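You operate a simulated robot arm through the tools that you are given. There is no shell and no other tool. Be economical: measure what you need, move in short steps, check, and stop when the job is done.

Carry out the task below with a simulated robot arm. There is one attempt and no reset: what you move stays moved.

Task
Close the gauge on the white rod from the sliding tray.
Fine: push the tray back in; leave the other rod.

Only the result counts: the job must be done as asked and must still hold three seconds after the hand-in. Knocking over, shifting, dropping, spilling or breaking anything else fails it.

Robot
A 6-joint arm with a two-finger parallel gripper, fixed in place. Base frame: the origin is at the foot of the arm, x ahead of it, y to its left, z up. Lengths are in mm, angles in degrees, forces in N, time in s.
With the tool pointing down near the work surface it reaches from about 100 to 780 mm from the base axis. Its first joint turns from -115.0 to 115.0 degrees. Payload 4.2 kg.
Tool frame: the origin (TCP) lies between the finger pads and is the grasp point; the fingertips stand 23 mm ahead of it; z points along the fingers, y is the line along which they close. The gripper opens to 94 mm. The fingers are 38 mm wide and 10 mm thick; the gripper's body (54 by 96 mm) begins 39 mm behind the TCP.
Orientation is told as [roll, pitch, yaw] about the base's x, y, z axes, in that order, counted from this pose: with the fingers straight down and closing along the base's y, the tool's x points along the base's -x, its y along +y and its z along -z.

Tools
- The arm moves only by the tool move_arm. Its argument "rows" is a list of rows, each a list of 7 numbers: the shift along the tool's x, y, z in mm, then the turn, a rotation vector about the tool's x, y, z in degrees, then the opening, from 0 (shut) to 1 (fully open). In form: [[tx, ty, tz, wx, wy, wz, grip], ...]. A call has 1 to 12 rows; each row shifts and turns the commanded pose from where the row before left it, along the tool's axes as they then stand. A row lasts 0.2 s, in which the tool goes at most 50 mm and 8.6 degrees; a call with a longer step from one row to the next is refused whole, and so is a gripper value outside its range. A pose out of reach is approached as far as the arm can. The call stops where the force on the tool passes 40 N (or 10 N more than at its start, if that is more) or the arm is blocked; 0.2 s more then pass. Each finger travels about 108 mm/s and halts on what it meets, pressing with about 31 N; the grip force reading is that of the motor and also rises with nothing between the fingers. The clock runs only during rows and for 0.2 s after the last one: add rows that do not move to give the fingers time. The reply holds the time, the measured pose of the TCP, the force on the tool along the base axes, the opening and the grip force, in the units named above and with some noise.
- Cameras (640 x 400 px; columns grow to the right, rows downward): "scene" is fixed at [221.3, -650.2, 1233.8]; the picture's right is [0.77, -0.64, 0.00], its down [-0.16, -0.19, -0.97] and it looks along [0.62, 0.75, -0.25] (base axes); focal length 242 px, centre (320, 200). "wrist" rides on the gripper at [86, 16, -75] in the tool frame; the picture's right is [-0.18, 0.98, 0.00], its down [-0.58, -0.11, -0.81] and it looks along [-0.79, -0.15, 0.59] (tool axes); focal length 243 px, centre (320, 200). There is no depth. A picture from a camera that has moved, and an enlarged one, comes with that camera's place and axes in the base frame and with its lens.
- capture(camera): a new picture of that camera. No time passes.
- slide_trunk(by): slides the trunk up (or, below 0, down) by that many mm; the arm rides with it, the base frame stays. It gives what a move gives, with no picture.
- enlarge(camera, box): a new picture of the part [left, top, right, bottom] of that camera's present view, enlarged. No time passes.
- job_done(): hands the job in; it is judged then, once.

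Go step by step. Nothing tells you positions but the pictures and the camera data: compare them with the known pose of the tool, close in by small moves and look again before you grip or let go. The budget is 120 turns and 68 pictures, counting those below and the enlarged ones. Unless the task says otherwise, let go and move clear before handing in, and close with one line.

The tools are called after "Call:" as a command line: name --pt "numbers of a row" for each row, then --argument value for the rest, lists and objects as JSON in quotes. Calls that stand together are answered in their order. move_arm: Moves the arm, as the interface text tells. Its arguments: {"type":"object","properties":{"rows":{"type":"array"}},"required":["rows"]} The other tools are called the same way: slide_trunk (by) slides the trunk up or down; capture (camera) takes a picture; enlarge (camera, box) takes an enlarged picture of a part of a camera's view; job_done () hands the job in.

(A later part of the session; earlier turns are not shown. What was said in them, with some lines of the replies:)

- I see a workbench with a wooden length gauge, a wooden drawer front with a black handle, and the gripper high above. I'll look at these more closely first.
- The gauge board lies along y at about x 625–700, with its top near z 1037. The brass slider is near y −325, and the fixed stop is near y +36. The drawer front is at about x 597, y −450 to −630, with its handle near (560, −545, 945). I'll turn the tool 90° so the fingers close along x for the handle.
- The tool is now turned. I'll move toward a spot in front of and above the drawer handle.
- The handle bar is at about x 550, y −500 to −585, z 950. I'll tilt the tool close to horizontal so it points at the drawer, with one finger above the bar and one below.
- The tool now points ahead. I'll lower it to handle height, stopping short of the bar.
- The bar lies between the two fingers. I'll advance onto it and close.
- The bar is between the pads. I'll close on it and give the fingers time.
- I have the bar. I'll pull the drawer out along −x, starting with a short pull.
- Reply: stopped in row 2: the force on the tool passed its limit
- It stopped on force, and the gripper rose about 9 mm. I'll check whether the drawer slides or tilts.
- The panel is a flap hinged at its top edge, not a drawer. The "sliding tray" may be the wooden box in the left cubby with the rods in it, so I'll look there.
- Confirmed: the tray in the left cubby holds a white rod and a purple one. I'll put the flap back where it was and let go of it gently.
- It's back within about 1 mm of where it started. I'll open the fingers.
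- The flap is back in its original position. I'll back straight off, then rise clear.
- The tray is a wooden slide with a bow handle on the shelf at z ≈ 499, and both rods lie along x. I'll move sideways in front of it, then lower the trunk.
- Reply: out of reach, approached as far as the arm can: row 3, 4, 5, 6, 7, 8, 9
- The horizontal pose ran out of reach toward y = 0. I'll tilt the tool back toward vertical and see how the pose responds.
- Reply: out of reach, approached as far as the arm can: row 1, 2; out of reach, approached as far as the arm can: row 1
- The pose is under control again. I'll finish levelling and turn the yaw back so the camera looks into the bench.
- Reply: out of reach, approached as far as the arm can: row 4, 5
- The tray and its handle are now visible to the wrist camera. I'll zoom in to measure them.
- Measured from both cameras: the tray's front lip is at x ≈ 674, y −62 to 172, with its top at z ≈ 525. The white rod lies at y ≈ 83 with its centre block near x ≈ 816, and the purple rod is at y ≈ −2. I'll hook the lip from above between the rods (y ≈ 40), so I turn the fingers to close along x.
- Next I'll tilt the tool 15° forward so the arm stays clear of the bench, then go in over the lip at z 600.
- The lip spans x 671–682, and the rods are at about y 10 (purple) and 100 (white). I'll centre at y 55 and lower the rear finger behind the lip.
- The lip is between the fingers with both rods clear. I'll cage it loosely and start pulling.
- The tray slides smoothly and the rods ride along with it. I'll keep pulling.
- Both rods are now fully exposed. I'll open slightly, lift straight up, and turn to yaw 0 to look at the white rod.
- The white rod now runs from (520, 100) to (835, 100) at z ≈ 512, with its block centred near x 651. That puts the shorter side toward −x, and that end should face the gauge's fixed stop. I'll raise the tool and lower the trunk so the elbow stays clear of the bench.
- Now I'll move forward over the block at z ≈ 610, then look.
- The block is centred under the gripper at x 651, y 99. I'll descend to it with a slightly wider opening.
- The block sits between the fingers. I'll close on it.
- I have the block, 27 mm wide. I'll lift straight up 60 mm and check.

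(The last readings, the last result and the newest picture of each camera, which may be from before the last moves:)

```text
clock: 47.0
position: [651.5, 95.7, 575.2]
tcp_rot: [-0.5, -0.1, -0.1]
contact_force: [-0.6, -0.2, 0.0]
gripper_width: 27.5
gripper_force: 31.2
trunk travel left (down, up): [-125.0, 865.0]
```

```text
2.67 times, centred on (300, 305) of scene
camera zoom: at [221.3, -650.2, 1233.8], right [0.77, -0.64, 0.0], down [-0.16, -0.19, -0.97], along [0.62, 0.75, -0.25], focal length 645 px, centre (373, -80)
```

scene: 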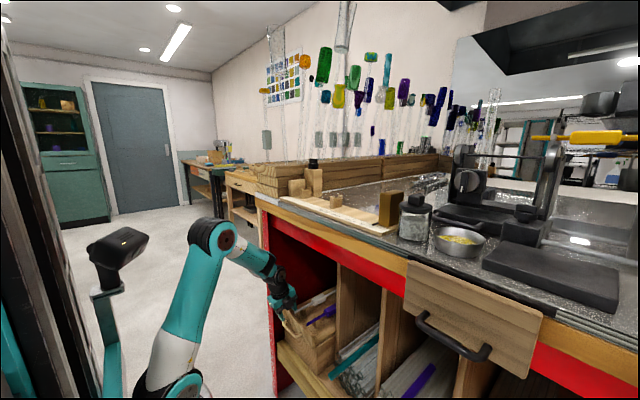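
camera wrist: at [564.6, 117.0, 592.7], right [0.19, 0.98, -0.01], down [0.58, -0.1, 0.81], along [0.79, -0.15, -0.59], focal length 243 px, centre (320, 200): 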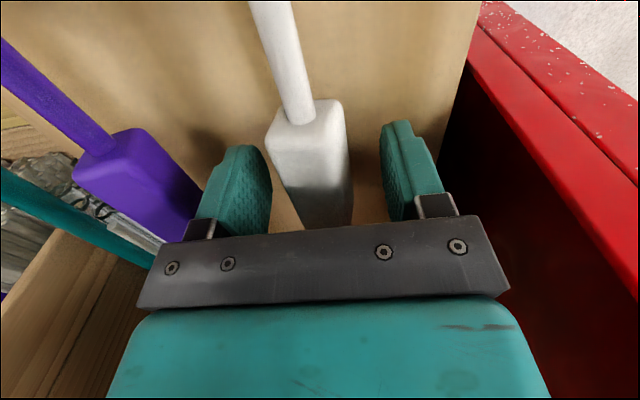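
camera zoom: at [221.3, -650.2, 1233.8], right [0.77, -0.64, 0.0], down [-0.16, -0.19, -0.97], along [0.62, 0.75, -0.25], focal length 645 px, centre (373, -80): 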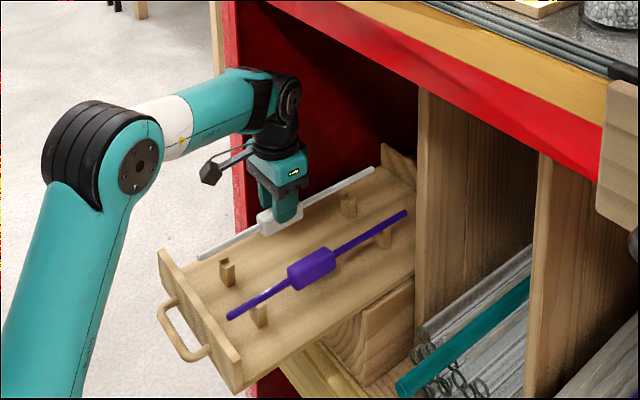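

The rod is level in the grip. I'll withdraw it along −x until it's mostly clear of the cubby.

Call:
move_arm --pt "20 0 -8 0 0 0 0" --pt "30 0 -8 0 0 0 0" --pt "30 0 -8 0 0 0 0" --pt "30 0 -8 0 0 0 0" --pt "30 0 -8 0 0 0 0" --pt "25 0 0 0 0 0 0" --pt "16 0 0 0 0 0 0"

Call:
move_arm --pt "0 0 0 0 0 8.2 0" --pt "0 0 0 0 0 8.2 0" --pt "0 0 0 0 0 8.2 0" --pt "0 0 0 0 0 8.2 0" --pt "0 0 0 0 0 8.2 0" --pt "0 0 0 0 0 8.2 0" --pt "0 0 0 0 0 8.2 0" --pt "0 0 0 0 0 8.2 0" --pt "0 0 0 0 0 8.2 0" --pt "0 0 0 0 0 8.1 0" --pt "0 0 0 0 0 8.1 0"

Call:
capture --camera "scene"

```text
clock: 48.6
position: [468.5, 96.6, 615.4]
tcp_rot: [-0.3, -0.1, -0.1]
contact_force: [0.5, -0.3, -0.5]
gripper_width: 27.5
gripper_force: 31.1
trunk travel left (down, up): [-125.0, 865.0]
```

```text
clock: 51.0
position: [470.4, 97.5, 616.6]
tcp_rot: [0.1, -0.3, -90.2]
contact_force: [-0.3, -0.2, -1.6]
gripper_width: 27.3
gripper_force: 31.0
trunk travel left (down, up): [-125.0, 865.0]
```

```text
27 pictures are left
```

scene: 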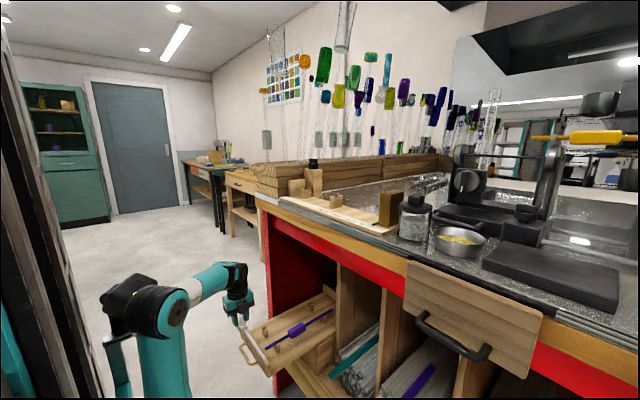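

The rod now lies along y in front of the bench. I'll raise the trunk to bring it above the gauge.

Call:
slide_trunk --by 560

Call:
capture --camera "scene"

Call:
capture --camera "wrist"

```text
refused: 560 is not a number from -400 to 400
```

```text
26 pictures are left
```

scene: 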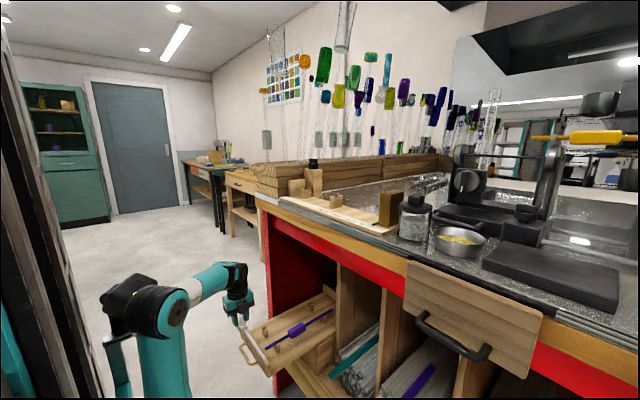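

```text
25 pictures are left
camera wrist: at [486.2, 185.1, 690.7], right [0.98, -0.19, 0.0], down [-0.11, -0.58, 0.81], along [-0.15, -0.8, -0.59], focal length 243 px, centre (320, 200)
```

wrist: 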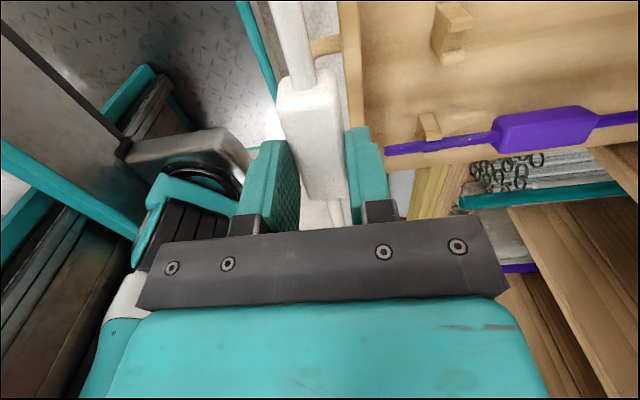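

The rod is held properly. A trunk slide is limited to 400 mm, so I'll raise it in two steps.

Call:
slide_trunk --by 300

Call:
slide_trunk --by 260

Call:
capture --camera "scene"

```text
clock: 54.0
position: [469.6, 98.0, 916.7]
tcp_rot: [0.2, -0.2, -90.1]
contact_force: [-0.1, -0.3, -1.3]
gripper_width: 27.2
gripper_force: 30.4
trunk travel left (down, up): [-425.0, 565.0]
```

```text
clock: 56.7
position: [470.4, 97.5, 1176.5]
tcp_rot: [0.2, -0.3, -90.1]
contact_force: [0.3, -0.5, -0.8]
gripper_width: 26.9
gripper_force: 31.2
trunk travel left (down, up): [-685.0, 305.0]
```

```text
24 pictures are left
```

scene: 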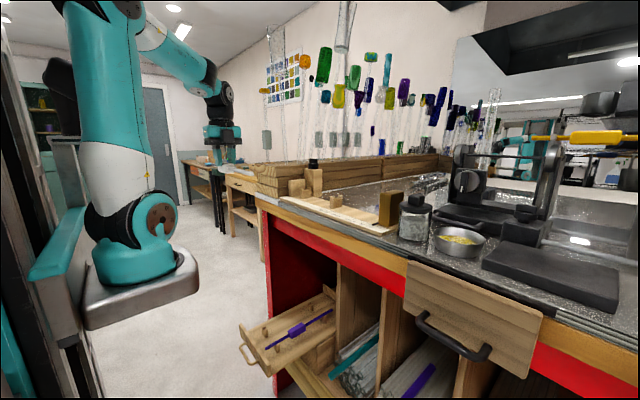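

I'll zoom in on the gauge to place the cradles, the fixed stop and the tall knob block before bringing the rod over.

Call:
enlarge --camera "scene" --box '[270, 140, 410, 240]'

```text
4.00 times, centred on (340, 190) of scene
camera zoom: at [221.3, -650.2, 1233.8], right [0.77, -0.64, 0.0], down [-0.16, -0.19, -0.97], along [0.62, 0.75, -0.25], focal length 968 px, centre (240, 240)
```

zoom: 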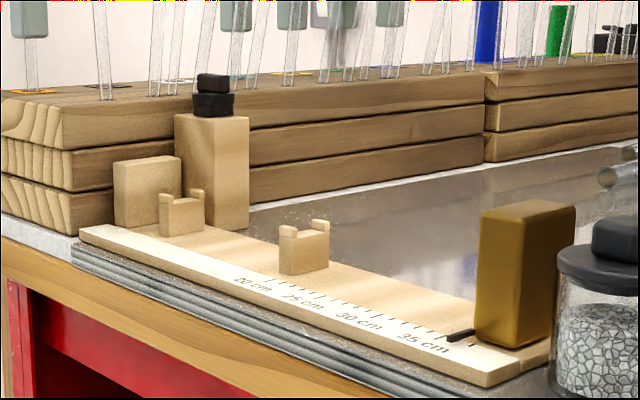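

The cradles are at y ≈ −153 and −3, with the rod axis at x ≈ 691 and z ≈ 1060. The fixed stop is at y ≈ +36. There are glass rods on the planks beyond y 115, so I'll shift along −y first and then go in along +x.

Call:
move_arm --pt "-40 0 0 0 0 0 0" --pt "-40 0 0 0 0 0 0" --pt "-40 0 0 0 0 0 0" --pt "-40 0 0 0 0 0 0" --pt "-40 0 0 0 0 0 0" --pt "0 35 0 0 0 0 0" --pt "0 35 0 0 0 0 0" --pt "0 35 0 0 0 0 0" --pt "0 35 0 0 0 0 0" --pt "0 35 0 0 0 0 0" --pt "0 25 0 0 0 0 0"

Call:
capture --camera "wrist"

Call:
enlarge --camera "scene" --box '[270, 100, 450, 240]'

```text
clock: 59.1
position: [671.5, -101.7, 1177.6]
tcp_rot: [0.1, -0.4, -90.2]
contact_force: [-1.6, -1.4, -0.7]
gripper_width: 27.1
gripper_force: 31.0
trunk travel left (down, up): [-685.0, 305.0]
```

```text
22 pictures are left
camera wrist: at [686.3, -13.7, 1250.7], right [0.98, -0.19, 0.0], down [-0.11, -0.58, 0.81], along [-0.15, -0.8, -0.59], focal length 243 px, centre (320, 200)
```

wrist: 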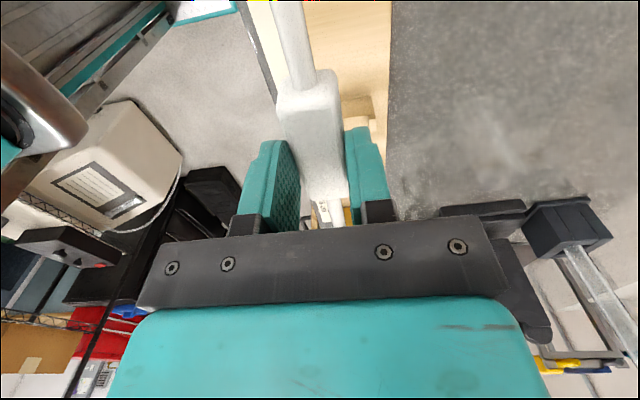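

```text
2.86 times, centred on (360, 170) of scene
camera zoom: at [221.3, -650.2, 1233.8], right [0.77, -0.64, 0.0], down [-0.16, -0.19, -0.97], along [0.62, 0.75, -0.25], focal length 692 px, centre (206, 286)
```

zoom: 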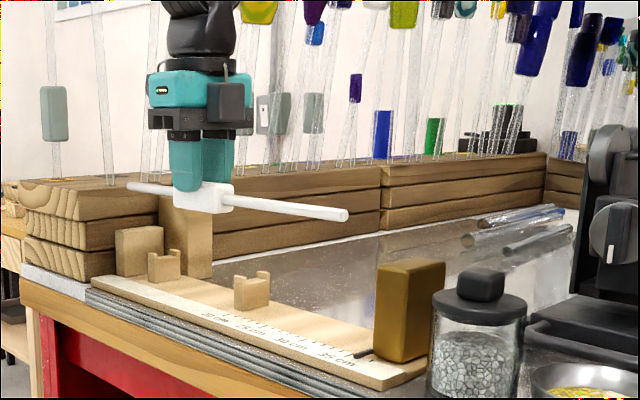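

The rod is level and hangs about 30 mm below the TCP, with its near end at y ≈ 31, so it should seat with the TCP near z 1090. I'll go to x 691 at z ≈ 1117 and check the alignment.

Call:
move_arm --pt "-1.5 19.5 0 0 0 0 0" --pt "0 0 30 0 0 0 0" --pt "0 0 30 0 0 0 0" --pt "0 0 0 0 0 0 0"

Call:
enlarge --camera "scene" --box '[280, 150, 400, 230]'

Call:
enlarge --camera "wrist" --box '[240, 0, 440, 125]'

```text
clock: 60.1
position: [688.8, -104.1, 1118.3]
tcp_rot: [0.2, -0.3, -90.1]
contact_force: [0.1, 0.2, -1.2]
gripper_width: 27.0
gripper_force: 31.5
trunk travel left (down, up): [-685.0, 305.0]
```

```text
5.00 times, centred on (340, 190) of scene
camera zoom: at [221.3, -650.2, 1233.8], right [0.77, -0.64, 0.0], down [-0.16, -0.19, -0.97], along [0.62, 0.75, -0.25], focal length 1210 px, centre (220, 250)
```

zoom: 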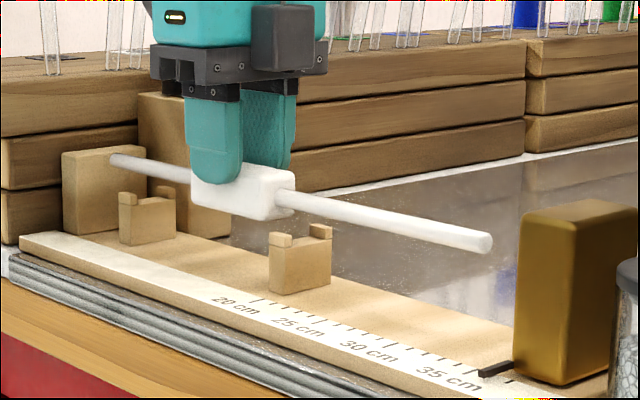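

```text
3.20 times, centred on (340, 62) of wrist
camera zoom: at [705.5, -16.1, 1192.0], right [0.98, -0.19, 0.0], down [-0.11, -0.58, 0.81], along [-0.15, -0.8, -0.59], focal length 776 px, centre (256, 640)
```

zoom: 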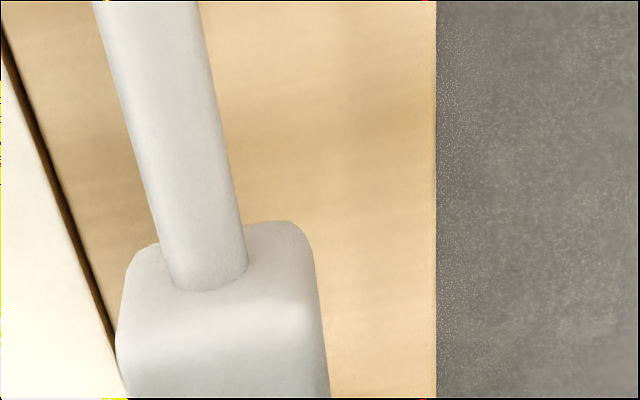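

The height is confirmed, but I need the notch's x more exactly. I'll step back in x so the wrist camera can see the cradle past the block.

Call:
move_arm --pt "0 -25 -5 0 0 0 0" --pt "0 -27 0 0 0 0 0" --pt "0 0 0 0 0 0 0"

Call:
enlarge --camera "wrist" --box '[320, 80, 480, 220]'

```text
clock: 60.9
position: [638.1, -103.1, 1124.2]
tcp_rot: [0.0, -0.4, -90.0]
contact_force: [-0.1, 0.4, -0.5]
gripper_width: 27.0
gripper_force: 31.3
trunk travel left (down, up): [-685.0, 305.0]
```

```text
2.86 times, centred on (400, 150) of wrist
camera zoom: at [653.3, -15.4, 1198.1], right [0.98, -0.19, 0.0], down [-0.11, -0.58, 0.81], along [-0.15, -0.8, -0.59], focal length 693 px, centre (91, 343)
```

zoom: 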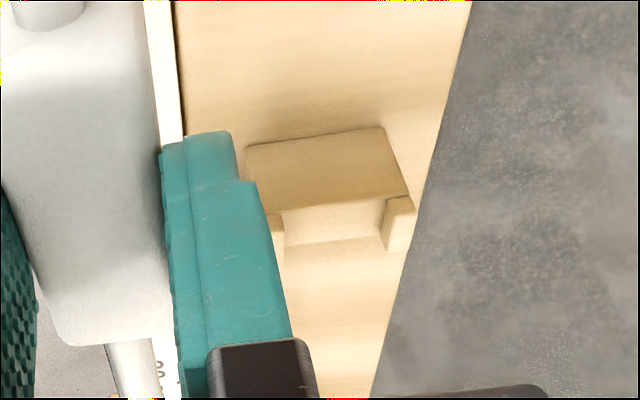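

I can see the cradle clearly now. Its notch is about 26 mm wide, centred at x ≈ 693, and it sits at y −154 to −168, clear of the block. I'll go over it and lower gently.

Call:
move_arm --pt "0 27 0 0 0 0 0" --pt "0 28 0 0 0 0 0" --pt "0 0 6 0 0 0 0" --pt "0 0 8 0 0 0 0" --pt "0 0 8 0 0 0 0" --pt "0 0 4 0 0 0 0" --pt "0 0 0 0 0 0 0"

Call:
enlarge --camera "scene" --box '[280, 150, 400, 230]'

```text
clock: 62.5
position: [691.9, -105.0, 1098.9]
tcp_rot: [0.3, -0.3, -90.0]
contact_force: [1.2, 1.2, 17.0]
gripper_width: 27.3
gripper_force: 31.0
trunk travel left (down, up): [-685.0, 305.0]
```

```text
5.00 times, centred on (340, 190) of scene
camera zoom: at [221.3, -650.2, 1233.8], right [0.77, -0.64, 0.0], down [-0.16, -0.19, -0.97], along [0.62, 0.75, -0.25], focal length 1210 px, centre (220, 250)
```

zoom: 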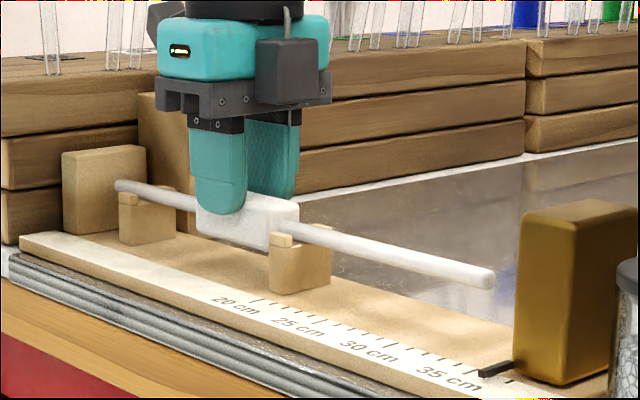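

The rod is seated, with 17 N of support force and the front prong of cradle A in front of it. I'll open the fingers gently.

Call:
move_arm --pt "0 0 0 0 0 0 0.26" --pt "0 0 0 0 0 0 0.3" --pt "0 0 0 0 0 0 0.36" --pt "0 0 0 0 0 0 0.45" --pt "0 0 0 0 0 0 0.5"

Call:
enlarge --camera "scene" --box '[280, 150, 400, 230]'

```text
clock: 63.7
position: [690.7, -104.7, 1098.4]
tcp_rot: [0.1, -0.3, -90.0]
contact_force: [-0.4, 0.1, 0.7]
gripper_width: 46.8
gripper_force: 0.0
trunk travel left (down, up): [-685.0, 305.0]
```

```text
5.00 times, centred on (340, 190) of scene
camera zoom: at [221.3, -650.2, 1233.8], right [0.77, -0.64, 0.0], down [-0.16, -0.19, -0.97], along [0.62, 0.75, -0.25], focal length 1210 px, centre (220, 250)
```

zoom: 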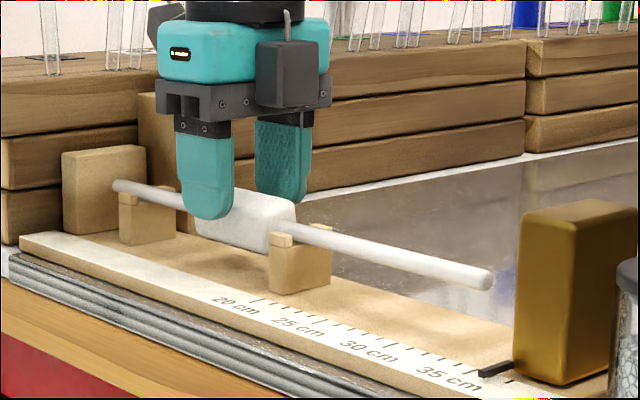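

The rod rests in both cradles. I'll lift clear and move toward the brass slider for a close look.

Call:
move_arm --pt "0 0 -20 0 0 0 0.5" --pt "0 0 -40 0 0 0 0.6" --pt "0 0 -40 0 0 0 0.8" --pt "-40 0 0 0 0 0 0.95" --pt "-40 -8 0 0 0 0 0.95" --pt "-40 -8 0 0 0 0 0.95"

Call:
capture --camera "wrist"

```text
clock: 65.1
position: [673.5, -223.7, 1197.9]
tcp_rot: [0.1, -0.3, -90.0]
contact_force: [1.3, 0.9, 0.6]
gripper_width: 89.3
gripper_force: 0.1
trunk travel left (down, up): [-685.0, 305.0]
```

```text
15 pictures are left
camera wrist: at [690.4, -136.2, 1271.1], right [0.98, -0.18, 0.0], down [-0.11, -0.58, 0.81], along [-0.15, -0.8, -0.59], focal length 243 px, centre (320, 200)
```

wrist: 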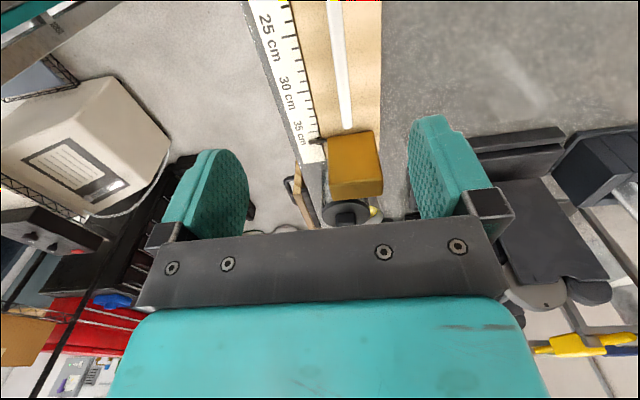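

The slider spans x 661–720 and its top is at z ≈ 1125. Its +y face is at y ≈ −331, with the jar just behind it. I'll position above it and descend partway with the fingers wide.

Call:
move_arm --pt "-38 5.5 0 0 0 0 0.97" --pt "-38 5.5 0 0 0 0 0.97" --pt "-38 5.5 0 0 0 0 0.97" --pt "0 0 25 0 0 0 0.97" --pt "0 0 15 0 0 0 0.97" --pt "0 0 0 0 0 0 0.97"

Call:
capture --camera "wrist"

Call:
enlarge --camera "scene" --box '[310, 130, 460, 250]'

```text
clock: 66.5
position: [691.1, -340.5, 1159.2]
tcp_rot: [0.1, -0.3, -90.1]
contact_force: [-0.2, -0.1, 1.2]
gripper_width: 91.2
gripper_force: 0.1
trunk travel left (down, up): [-685.0, 305.0]
```

```text
14 pictures are left
camera wrist: at [707.5, -251.8, 1233.1], right [0.98, -0.19, 0.0], down [-0.11, -0.58, 0.81], along [-0.15, -0.8, -0.59], focal length 243 px, centre (320, 200)
```

wrist: 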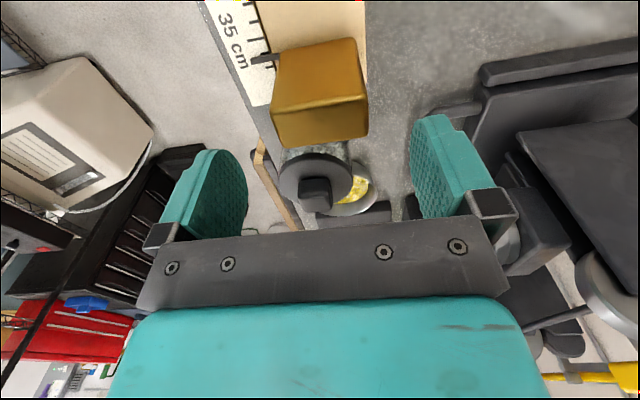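

```text
3.33 times, centred on (385, 190) of scene
camera zoom: at [221.3, -650.2, 1233.8], right [0.77, -0.64, 0.0], down [-0.16, -0.19, -0.97], along [0.62, 0.75, -0.25], focal length 807 px, centre (103, 233)
```

zoom: 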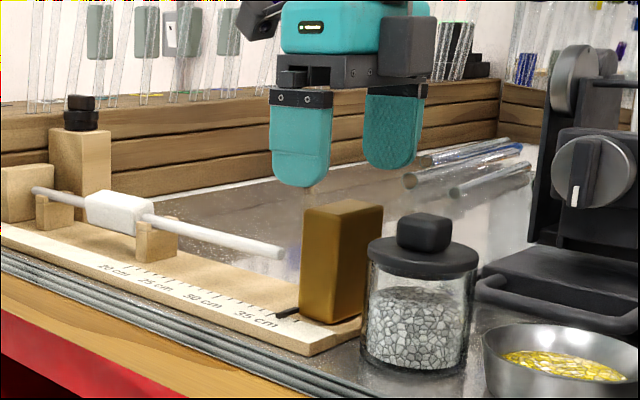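

The slider is centred between the fingers at x ≈ 690, and the jar's lid starts beyond y −370. I'll lower so the fingertips reach z ≈ 1085 and close.

Call:
move_arm --pt "0 -1 20 0 0 0 0.97" --pt "0 0 18 0 0 0 0.97" --pt "0 0 12 0 0 0 0.97" --pt "0 0 0 0 0 0 0.8" --pt "0 0 0 0 0 0 0.7" --pt "0 0 0 0 0 0 0.62" --pt "0 0 0 0 0 0 0.55" --pt "0 0 0 0 0 0 0.5"

Call:
enlarge --camera "scene" --box '[310, 130, 460, 250]'

```text
clock: 68.3
position: [691.5, -339.2, 1109.1]
tcp_rot: [0.2, -0.3, -90.0]
contact_force: [10.1, -0.2, -1.0]
gripper_width: 55.8
gripper_force: 44.9
trunk travel left (down, up): [-685.0, 305.0]
```

```text
3.33 times, centred on (385, 190) of scene
camera zoom: at [221.3, -650.2, 1233.8], right [0.77, -0.64, 0.0], down [-0.16, -0.19, -0.97], along [0.62, 0.75, -0.25], focal length 807 px, centre (103, 233)
```

zoom: 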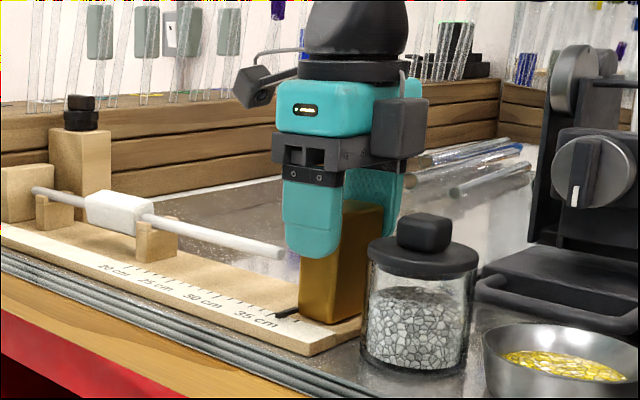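

I have the slider (55.8 mm wide). I'll drag it toward the rod in small steps.

Call:
move_arm --pt "4 0 0 0 0 0 0.5" --pt "6 0 0 0 0 0 0.5" --pt "6 0 0 0 0 0 0.5" --pt "6 0 0 0 0 0 0.5" --pt "6 0 0 0 0 0 0.5" --pt "6 0 0 0 0 0 0.5"

Call:
enlarge --camera "scene" --box '[310, 130, 460, 250]'

```text
clock: 69.7
position: [691.0, -304.0, 1109.4]
tcp_rot: [0.1, -0.4, -90.0]
contact_force: [18.9, -1.9, 6.9]
gripper_width: 55.9
gripper_force: 45.3
trunk travel left (down, up): [-685.0, 305.0]
```

```text
3.33 times, centred on (385, 190) of scene
camera zoom: at [221.3, -650.2, 1233.8], right [0.77, -0.64, 0.0], down [-0.16, -0.19, -0.97], along [0.62, 0.75, -0.25], focal length 807 px, centre (103, 233)
```

zoom: 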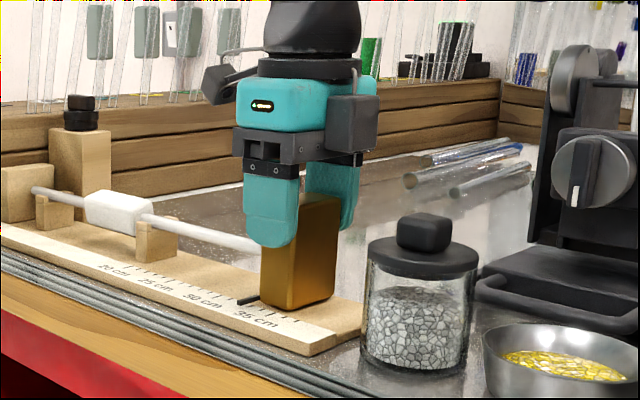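

The slider follows and is near the rod's end. I'll continue in 2 mm steps, watching the force.

Call:
move_arm --pt "2 0 0 0 0 0 0.5" --pt "2 0 0 0 0 0 0.5" --pt "2 0 0 0 0 0 0.5" --pt "2 0 0 0 0 0 0.5" --pt "2 0 0 0 0 0 0.5"

```text
clock: 70.9
position: [691.9, -299.2, 1109.5]
tcp_rot: [0.2, -0.4, -90.5]
contact_force: [15.1, -37.6, 5.5]
gripper_width: 55.5
gripper_force: 44.8
trunk travel left (down, up): [-685.0, 305.0]
```

The force is −37 N with the slider stopped, so it's pressing the rod against the stop. I'll relieve the push and check both ends.

Call:
move_arm --pt "-2 0 0 0 0 0 0.5" --pt "-1.5 0 0 0 0 0 0.5" --pt "0 0 0 0 0 0 0.5"

Call:
enlarge --camera "scene" --box '[290, 165, 390, 235]'

```text
clock: 71.7
position: [691.5, -298.6, 1109.6]
tcp_rot: [0.1, -0.3, -89.9]
contact_force: [9.9, -15.4, 7.4]
gripper_width: 55.7
gripper_force: 45.3
trunk travel left (down, up): [-685.0, 305.0]
```

```text
5.71 times, centred on (340, 200) of scene
camera zoom: at [221.3, -650.2, 1233.8], right [0.77, -0.64, 0.0], down [-0.16, -0.19, -0.97], along [0.62, 0.75, -0.25], focal length 1383 px, centre (206, 200)
```

zoom: 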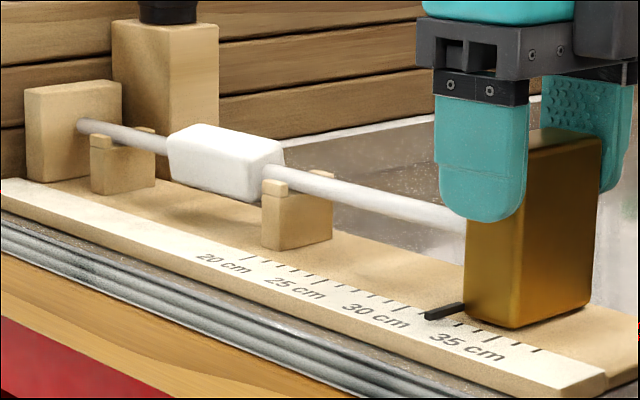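

The rod's end is on the stop face and the slider is on the other end. I'll ease the remaining push, open, and rise.

Call:
move_arm --pt "-1.5 0 0 0 0 0 0.55" --pt "0 0 0 0 0 0 0.66" --pt "0 0 0 0 0 0 0.8" --pt "0 0 0 0 0 0 0.95" --pt "0 0 0 0 0 0 0.97" --pt "0 0 -20 0 0 0 0.97" --pt "0 0 -35 0 0 0 0.97" --pt "0 0 -40 0 0 0 0.9"

Call:
enlarge --camera "scene" --box '[290, 165, 390, 235]'

Call:
capture --camera "wrist"

```text
clock: 73.5
position: [689.4, -300.2, 1205.1]
tcp_rot: [0.1, -0.4, -90.0]
contact_force: [0.2, -0.6, -0.4]
gripper_width: 84.5
gripper_force: 0.0
trunk travel left (down, up): [-685.0, 305.0]
```

```text
5.71 times, centred on (340, 200) of scene
camera zoom: at [221.3, -650.2, 1233.8], right [0.77, -0.64, 0.0], down [-0.16, -0.19, -0.97], along [0.62, 0.75, -0.25], focal length 1383 px, centre (206, 200)
```

zoom: 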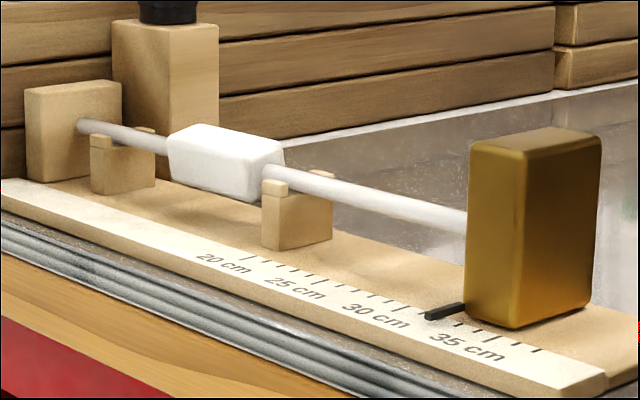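

```text
8 pictures are left
camera wrist: at [705.8, -212.3, 1279.7], right [0.98, -0.19, 0.0], down [-0.11, -0.58, 0.81], along [-0.15, -0.8, -0.59], focal length 243 px, centre (320, 200)
```

wrist: 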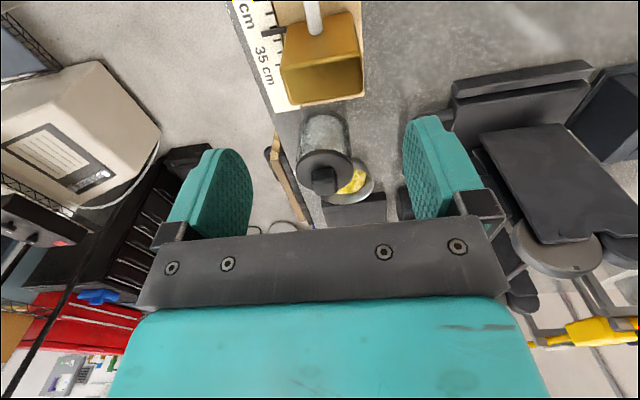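

The gauge is closed on the white rod. Next is the tray: I'll back away over the front of the bench with the fingers shut, then lower the trunk.

Call:
move_arm --pt "0 -44 0 0 0 0 0.5" --pt "0 -44 0 0 0 0 0.2" --pt "0 -44 0 0 0 0 0" --pt "0 -44 0 0 0 0 0" --pt "0 -49 0 0 0 0 0" --pt "48 0 0 0 0 0 0" --pt "48 0 0 0 0 0 0" --pt "48 0 0 0 0 0 0" --pt "48 0 0 0 0 0 0" --pt "48 0 0 0 0 0 0" --pt "48 0 0 0 0 0 0" --pt "48 0 0 0 0 0 0"

```text
clock: 76.1
position: [467.9, 34.9, 1199.3]
tcp_rot: [0.1, -0.3, -90.2]
contact_force: [-0.5, -0.6, 1.2]
gripper_width: 0.0
gripper_force: 31.4
trunk travel left (down, up): [-685.0, 305.0]
```

Call:
slide_trunk --by -300

Call:
slide_trunk --by -260

Call:
move_arm --pt "10 -3 20 0 0 0 0" --pt "10 -3 20 0 0 0 0" --pt "0 0 0 0 0 0 0"

Call:
enlarge --camera "scene" --box '[200, 240, 360, 390]'

```text
clock: 79.1
position: [469.0, 34.9, 899.2]
tcp_rot: [0.2, -0.2, -90.1]
contact_force: [-0.3, -0.4, 0.1]
gripper_width: 0.2
gripper_force: 31.5
trunk travel left (down, up): [-385.0, 605.0]
```

```text
clock: 81.8
position: [467.3, 33.8, 639.0]
tcp_rot: [0.0, -0.3, -90.1]
contact_force: [-0.7, 0.2, -0.1]
gripper_width: 0.0
gripper_force: 31.0
trunk travel left (down, up): [-125.0, 865.0]
```

```text
clock: 82.6
position: [461.1, 55.2, 598.9]
tcp_rot: [0.1, -0.3, -90.1]
contact_force: [0.1, 0.9, -1.0]
gripper_width: 0.1
gripper_force: 31.3
trunk travel left (down, up): [-125.0, 865.0]
```

```text
2.67 times, centred on (280, 315) of scene
camera zoom: at [221.3, -650.2, 1233.8], right [0.77, -0.64, 0.0], down [-0.16, -0.19, -0.97], along [0.62, 0.75, -0.25], focal length 645 px, centre (427, -107)
```

zoom: 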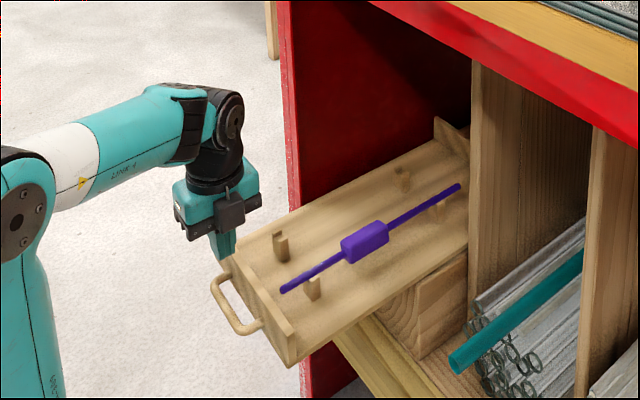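

The tray's lip front is at x ≈ 494 with its top at z ≈ 525. I'll lower the closed fingers just in front of it, above the handle, and touch it gently.

Call:
move_arm --pt "0 -4 25 0 0 0 0" --pt "0 0 25 0 0 0 0" --pt "0 0 19 0 0 0 0" --pt "0 8 0 0 0 0 0" --pt "0 8 0 0 0 0 0" --pt "0 8 0 0 0 0 0" --pt "0 8 0 0 0 0 0"

Call:
enlarge --camera "scene" --box '[220, 270, 360, 390]'

```text
clock: 84.2
position: [490.5, 53.3, 530.5]
tcp_rot: [0.0, -0.3, -90.1]
contact_force: [-1.6, 0.1, -1.2]
gripper_width: 0.0
gripper_force: 30.9
trunk travel left (down, up): [-125.0, 865.0]
```

```text
3.33 times, centred on (290, 330) of scene
camera zoom: at [221.3, -650.2, 1233.8], right [0.77, -0.64, 0.0], down [-0.16, -0.19, -0.97], along [0.62, 0.75, -0.25], focal length 807 px, centre (420, -233)
```

zoom: 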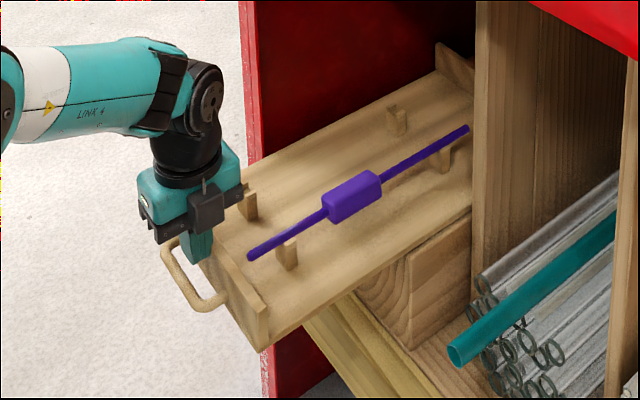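

The fingers are against the lip. I'll push the tray in smoothly.

Call:
move_arm --pt "0 6 0 0 0 0 0" --pt "0 12 0 0 0 0 0" --pt "0 14 0 0 0 0 0" --pt "0 14 0 0 0 0 0" --pt "0 14 0 0 0 0 0" --pt "0 14 0 0 0 0 0" --pt "0 14 0 0 0 0 0" --pt "0 14 0 0 0 0 0" --pt "0 14 0 0 0 0 0" --pt "0 14 0 0 0 0 0" --pt "0 10 0 0 0 0 0" --pt "0 6 0 0 0 0 0"

```text
clock: 86.8
position: [637.7, 54.3, 529.6]
tcp_rot: [0.1, -0.3, -90.1]
contact_force: [-1.5, -0.3, -0.4]
gripper_width: 0.0
gripper_force: 31.1
trunk travel left (down, up): [-125.0, 865.0]
```

Almost in. I'll finish with small steps until it meets its end stop.

Call:
move_arm --pt "0 6 0 0 0 0 0" --pt "0 6 0 0 0 0 0" --pt "0 4 0 0 0 0 0" --pt "0 3 0 0 0 0 0" --pt "0 3 0 0 0 0 0" --pt "0 2 0 0 0 0 0" --pt "0 2 0 0 0 0 0" --pt "0 2 0 0 0 0 0"

```text
clock: 88.7
position: [660.3, 54.3, 530.7]
tcp_rot: [-0.7, -0.5, -89.8]
contact_force: [-13.1, 1.8, 8.2]
gripper_width: 0.2
gripper_force: 31.0
trunk travel left (down, up): [-125.0, 865.0]
stopped in row 8: the force on the tool passed its limit (the readings are from after the stop); the commanded pose is now the measured one
```

The tray hit its end stop at x 660, where its closed position was expected. I'll back off, rise clear of the handle and check.

Call:
move_arm --pt "0 -3 0 0 0 0 0" --pt "0 0 -20 0 0 0 0" --pt "0 0 -35 0 0 0 0" --pt "0 -20 -25 0 0 0 0" --pt "0 -40 0 0 0 0 0" --pt "0 -40 0 0 0 0 0" --pt "0 -40 0 0 0 0 0" --pt "0 -40 0 0 0 0 0"

Call:
enlarge --camera "scene" --box '[260, 270, 360, 390]'

Call:
enlarge --camera "scene" --box '[290, 165, 390, 235]'

Call:
capture --camera "scene"

```text
clock: 90.5
position: [478.9, 52.8, 612.7]
tcp_rot: [-0.5, -0.5, -90.0]
contact_force: [-0.2, 0.5, 0.8]
gripper_width: 0.1
gripper_force: 30.9
trunk travel left (down, up): [-125.0, 865.0]
```

```text
3.33 times, centred on (310, 330) of scene
camera zoom: at [221.3, -650.2, 1233.8], right [0.77, -0.64, 0.0], down [-0.16, -0.19, -0.97], along [0.62, 0.75, -0.25], focal length 807 px, centre (353, -233)
```

zoom: 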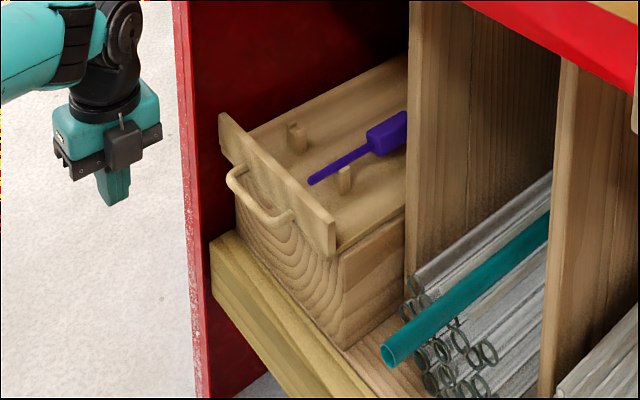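

```text
5.71 times, centred on (340, 200) of scene
camera zoom: at [221.3, -650.2, 1233.8], right [0.77, -0.64, 0.0], down [-0.16, -0.19, -0.97], along [0.62, 0.75, -0.25], focal length 1383 px, centre (206, 200)
```

zoom: 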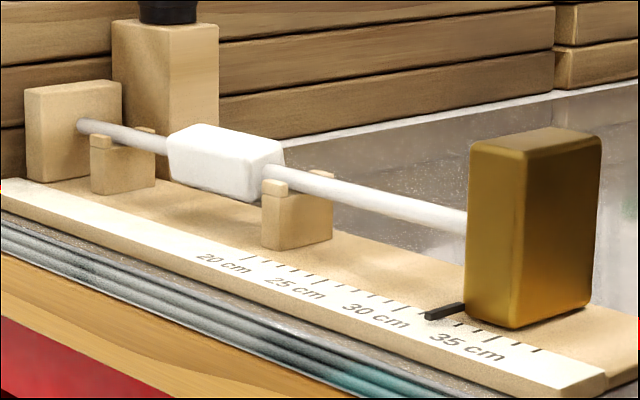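

```text
3 pictures are left
```

scene: 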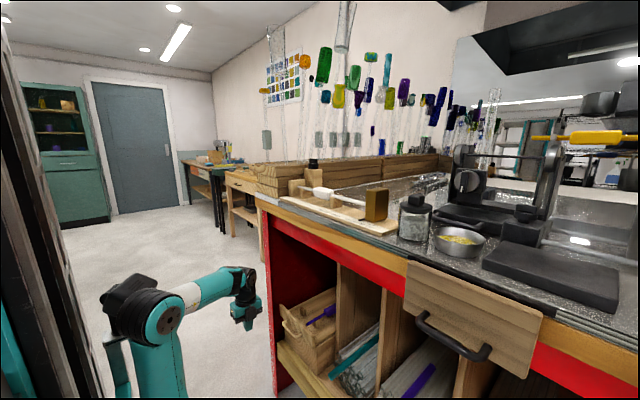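

The tray is back exactly where it started with the purple rod still in it. The gauge is closed on the white rod and the arm is clear, so I'm handing in.

Call:
job_done

```text
The job is handed in.
```

The gauge is closed on the white rod and the tray is pushed back in with the purple rod still in its cradles. I first pulled the hinged flap's handle by mistake, moved it about 15 mm, and put it back where it was.
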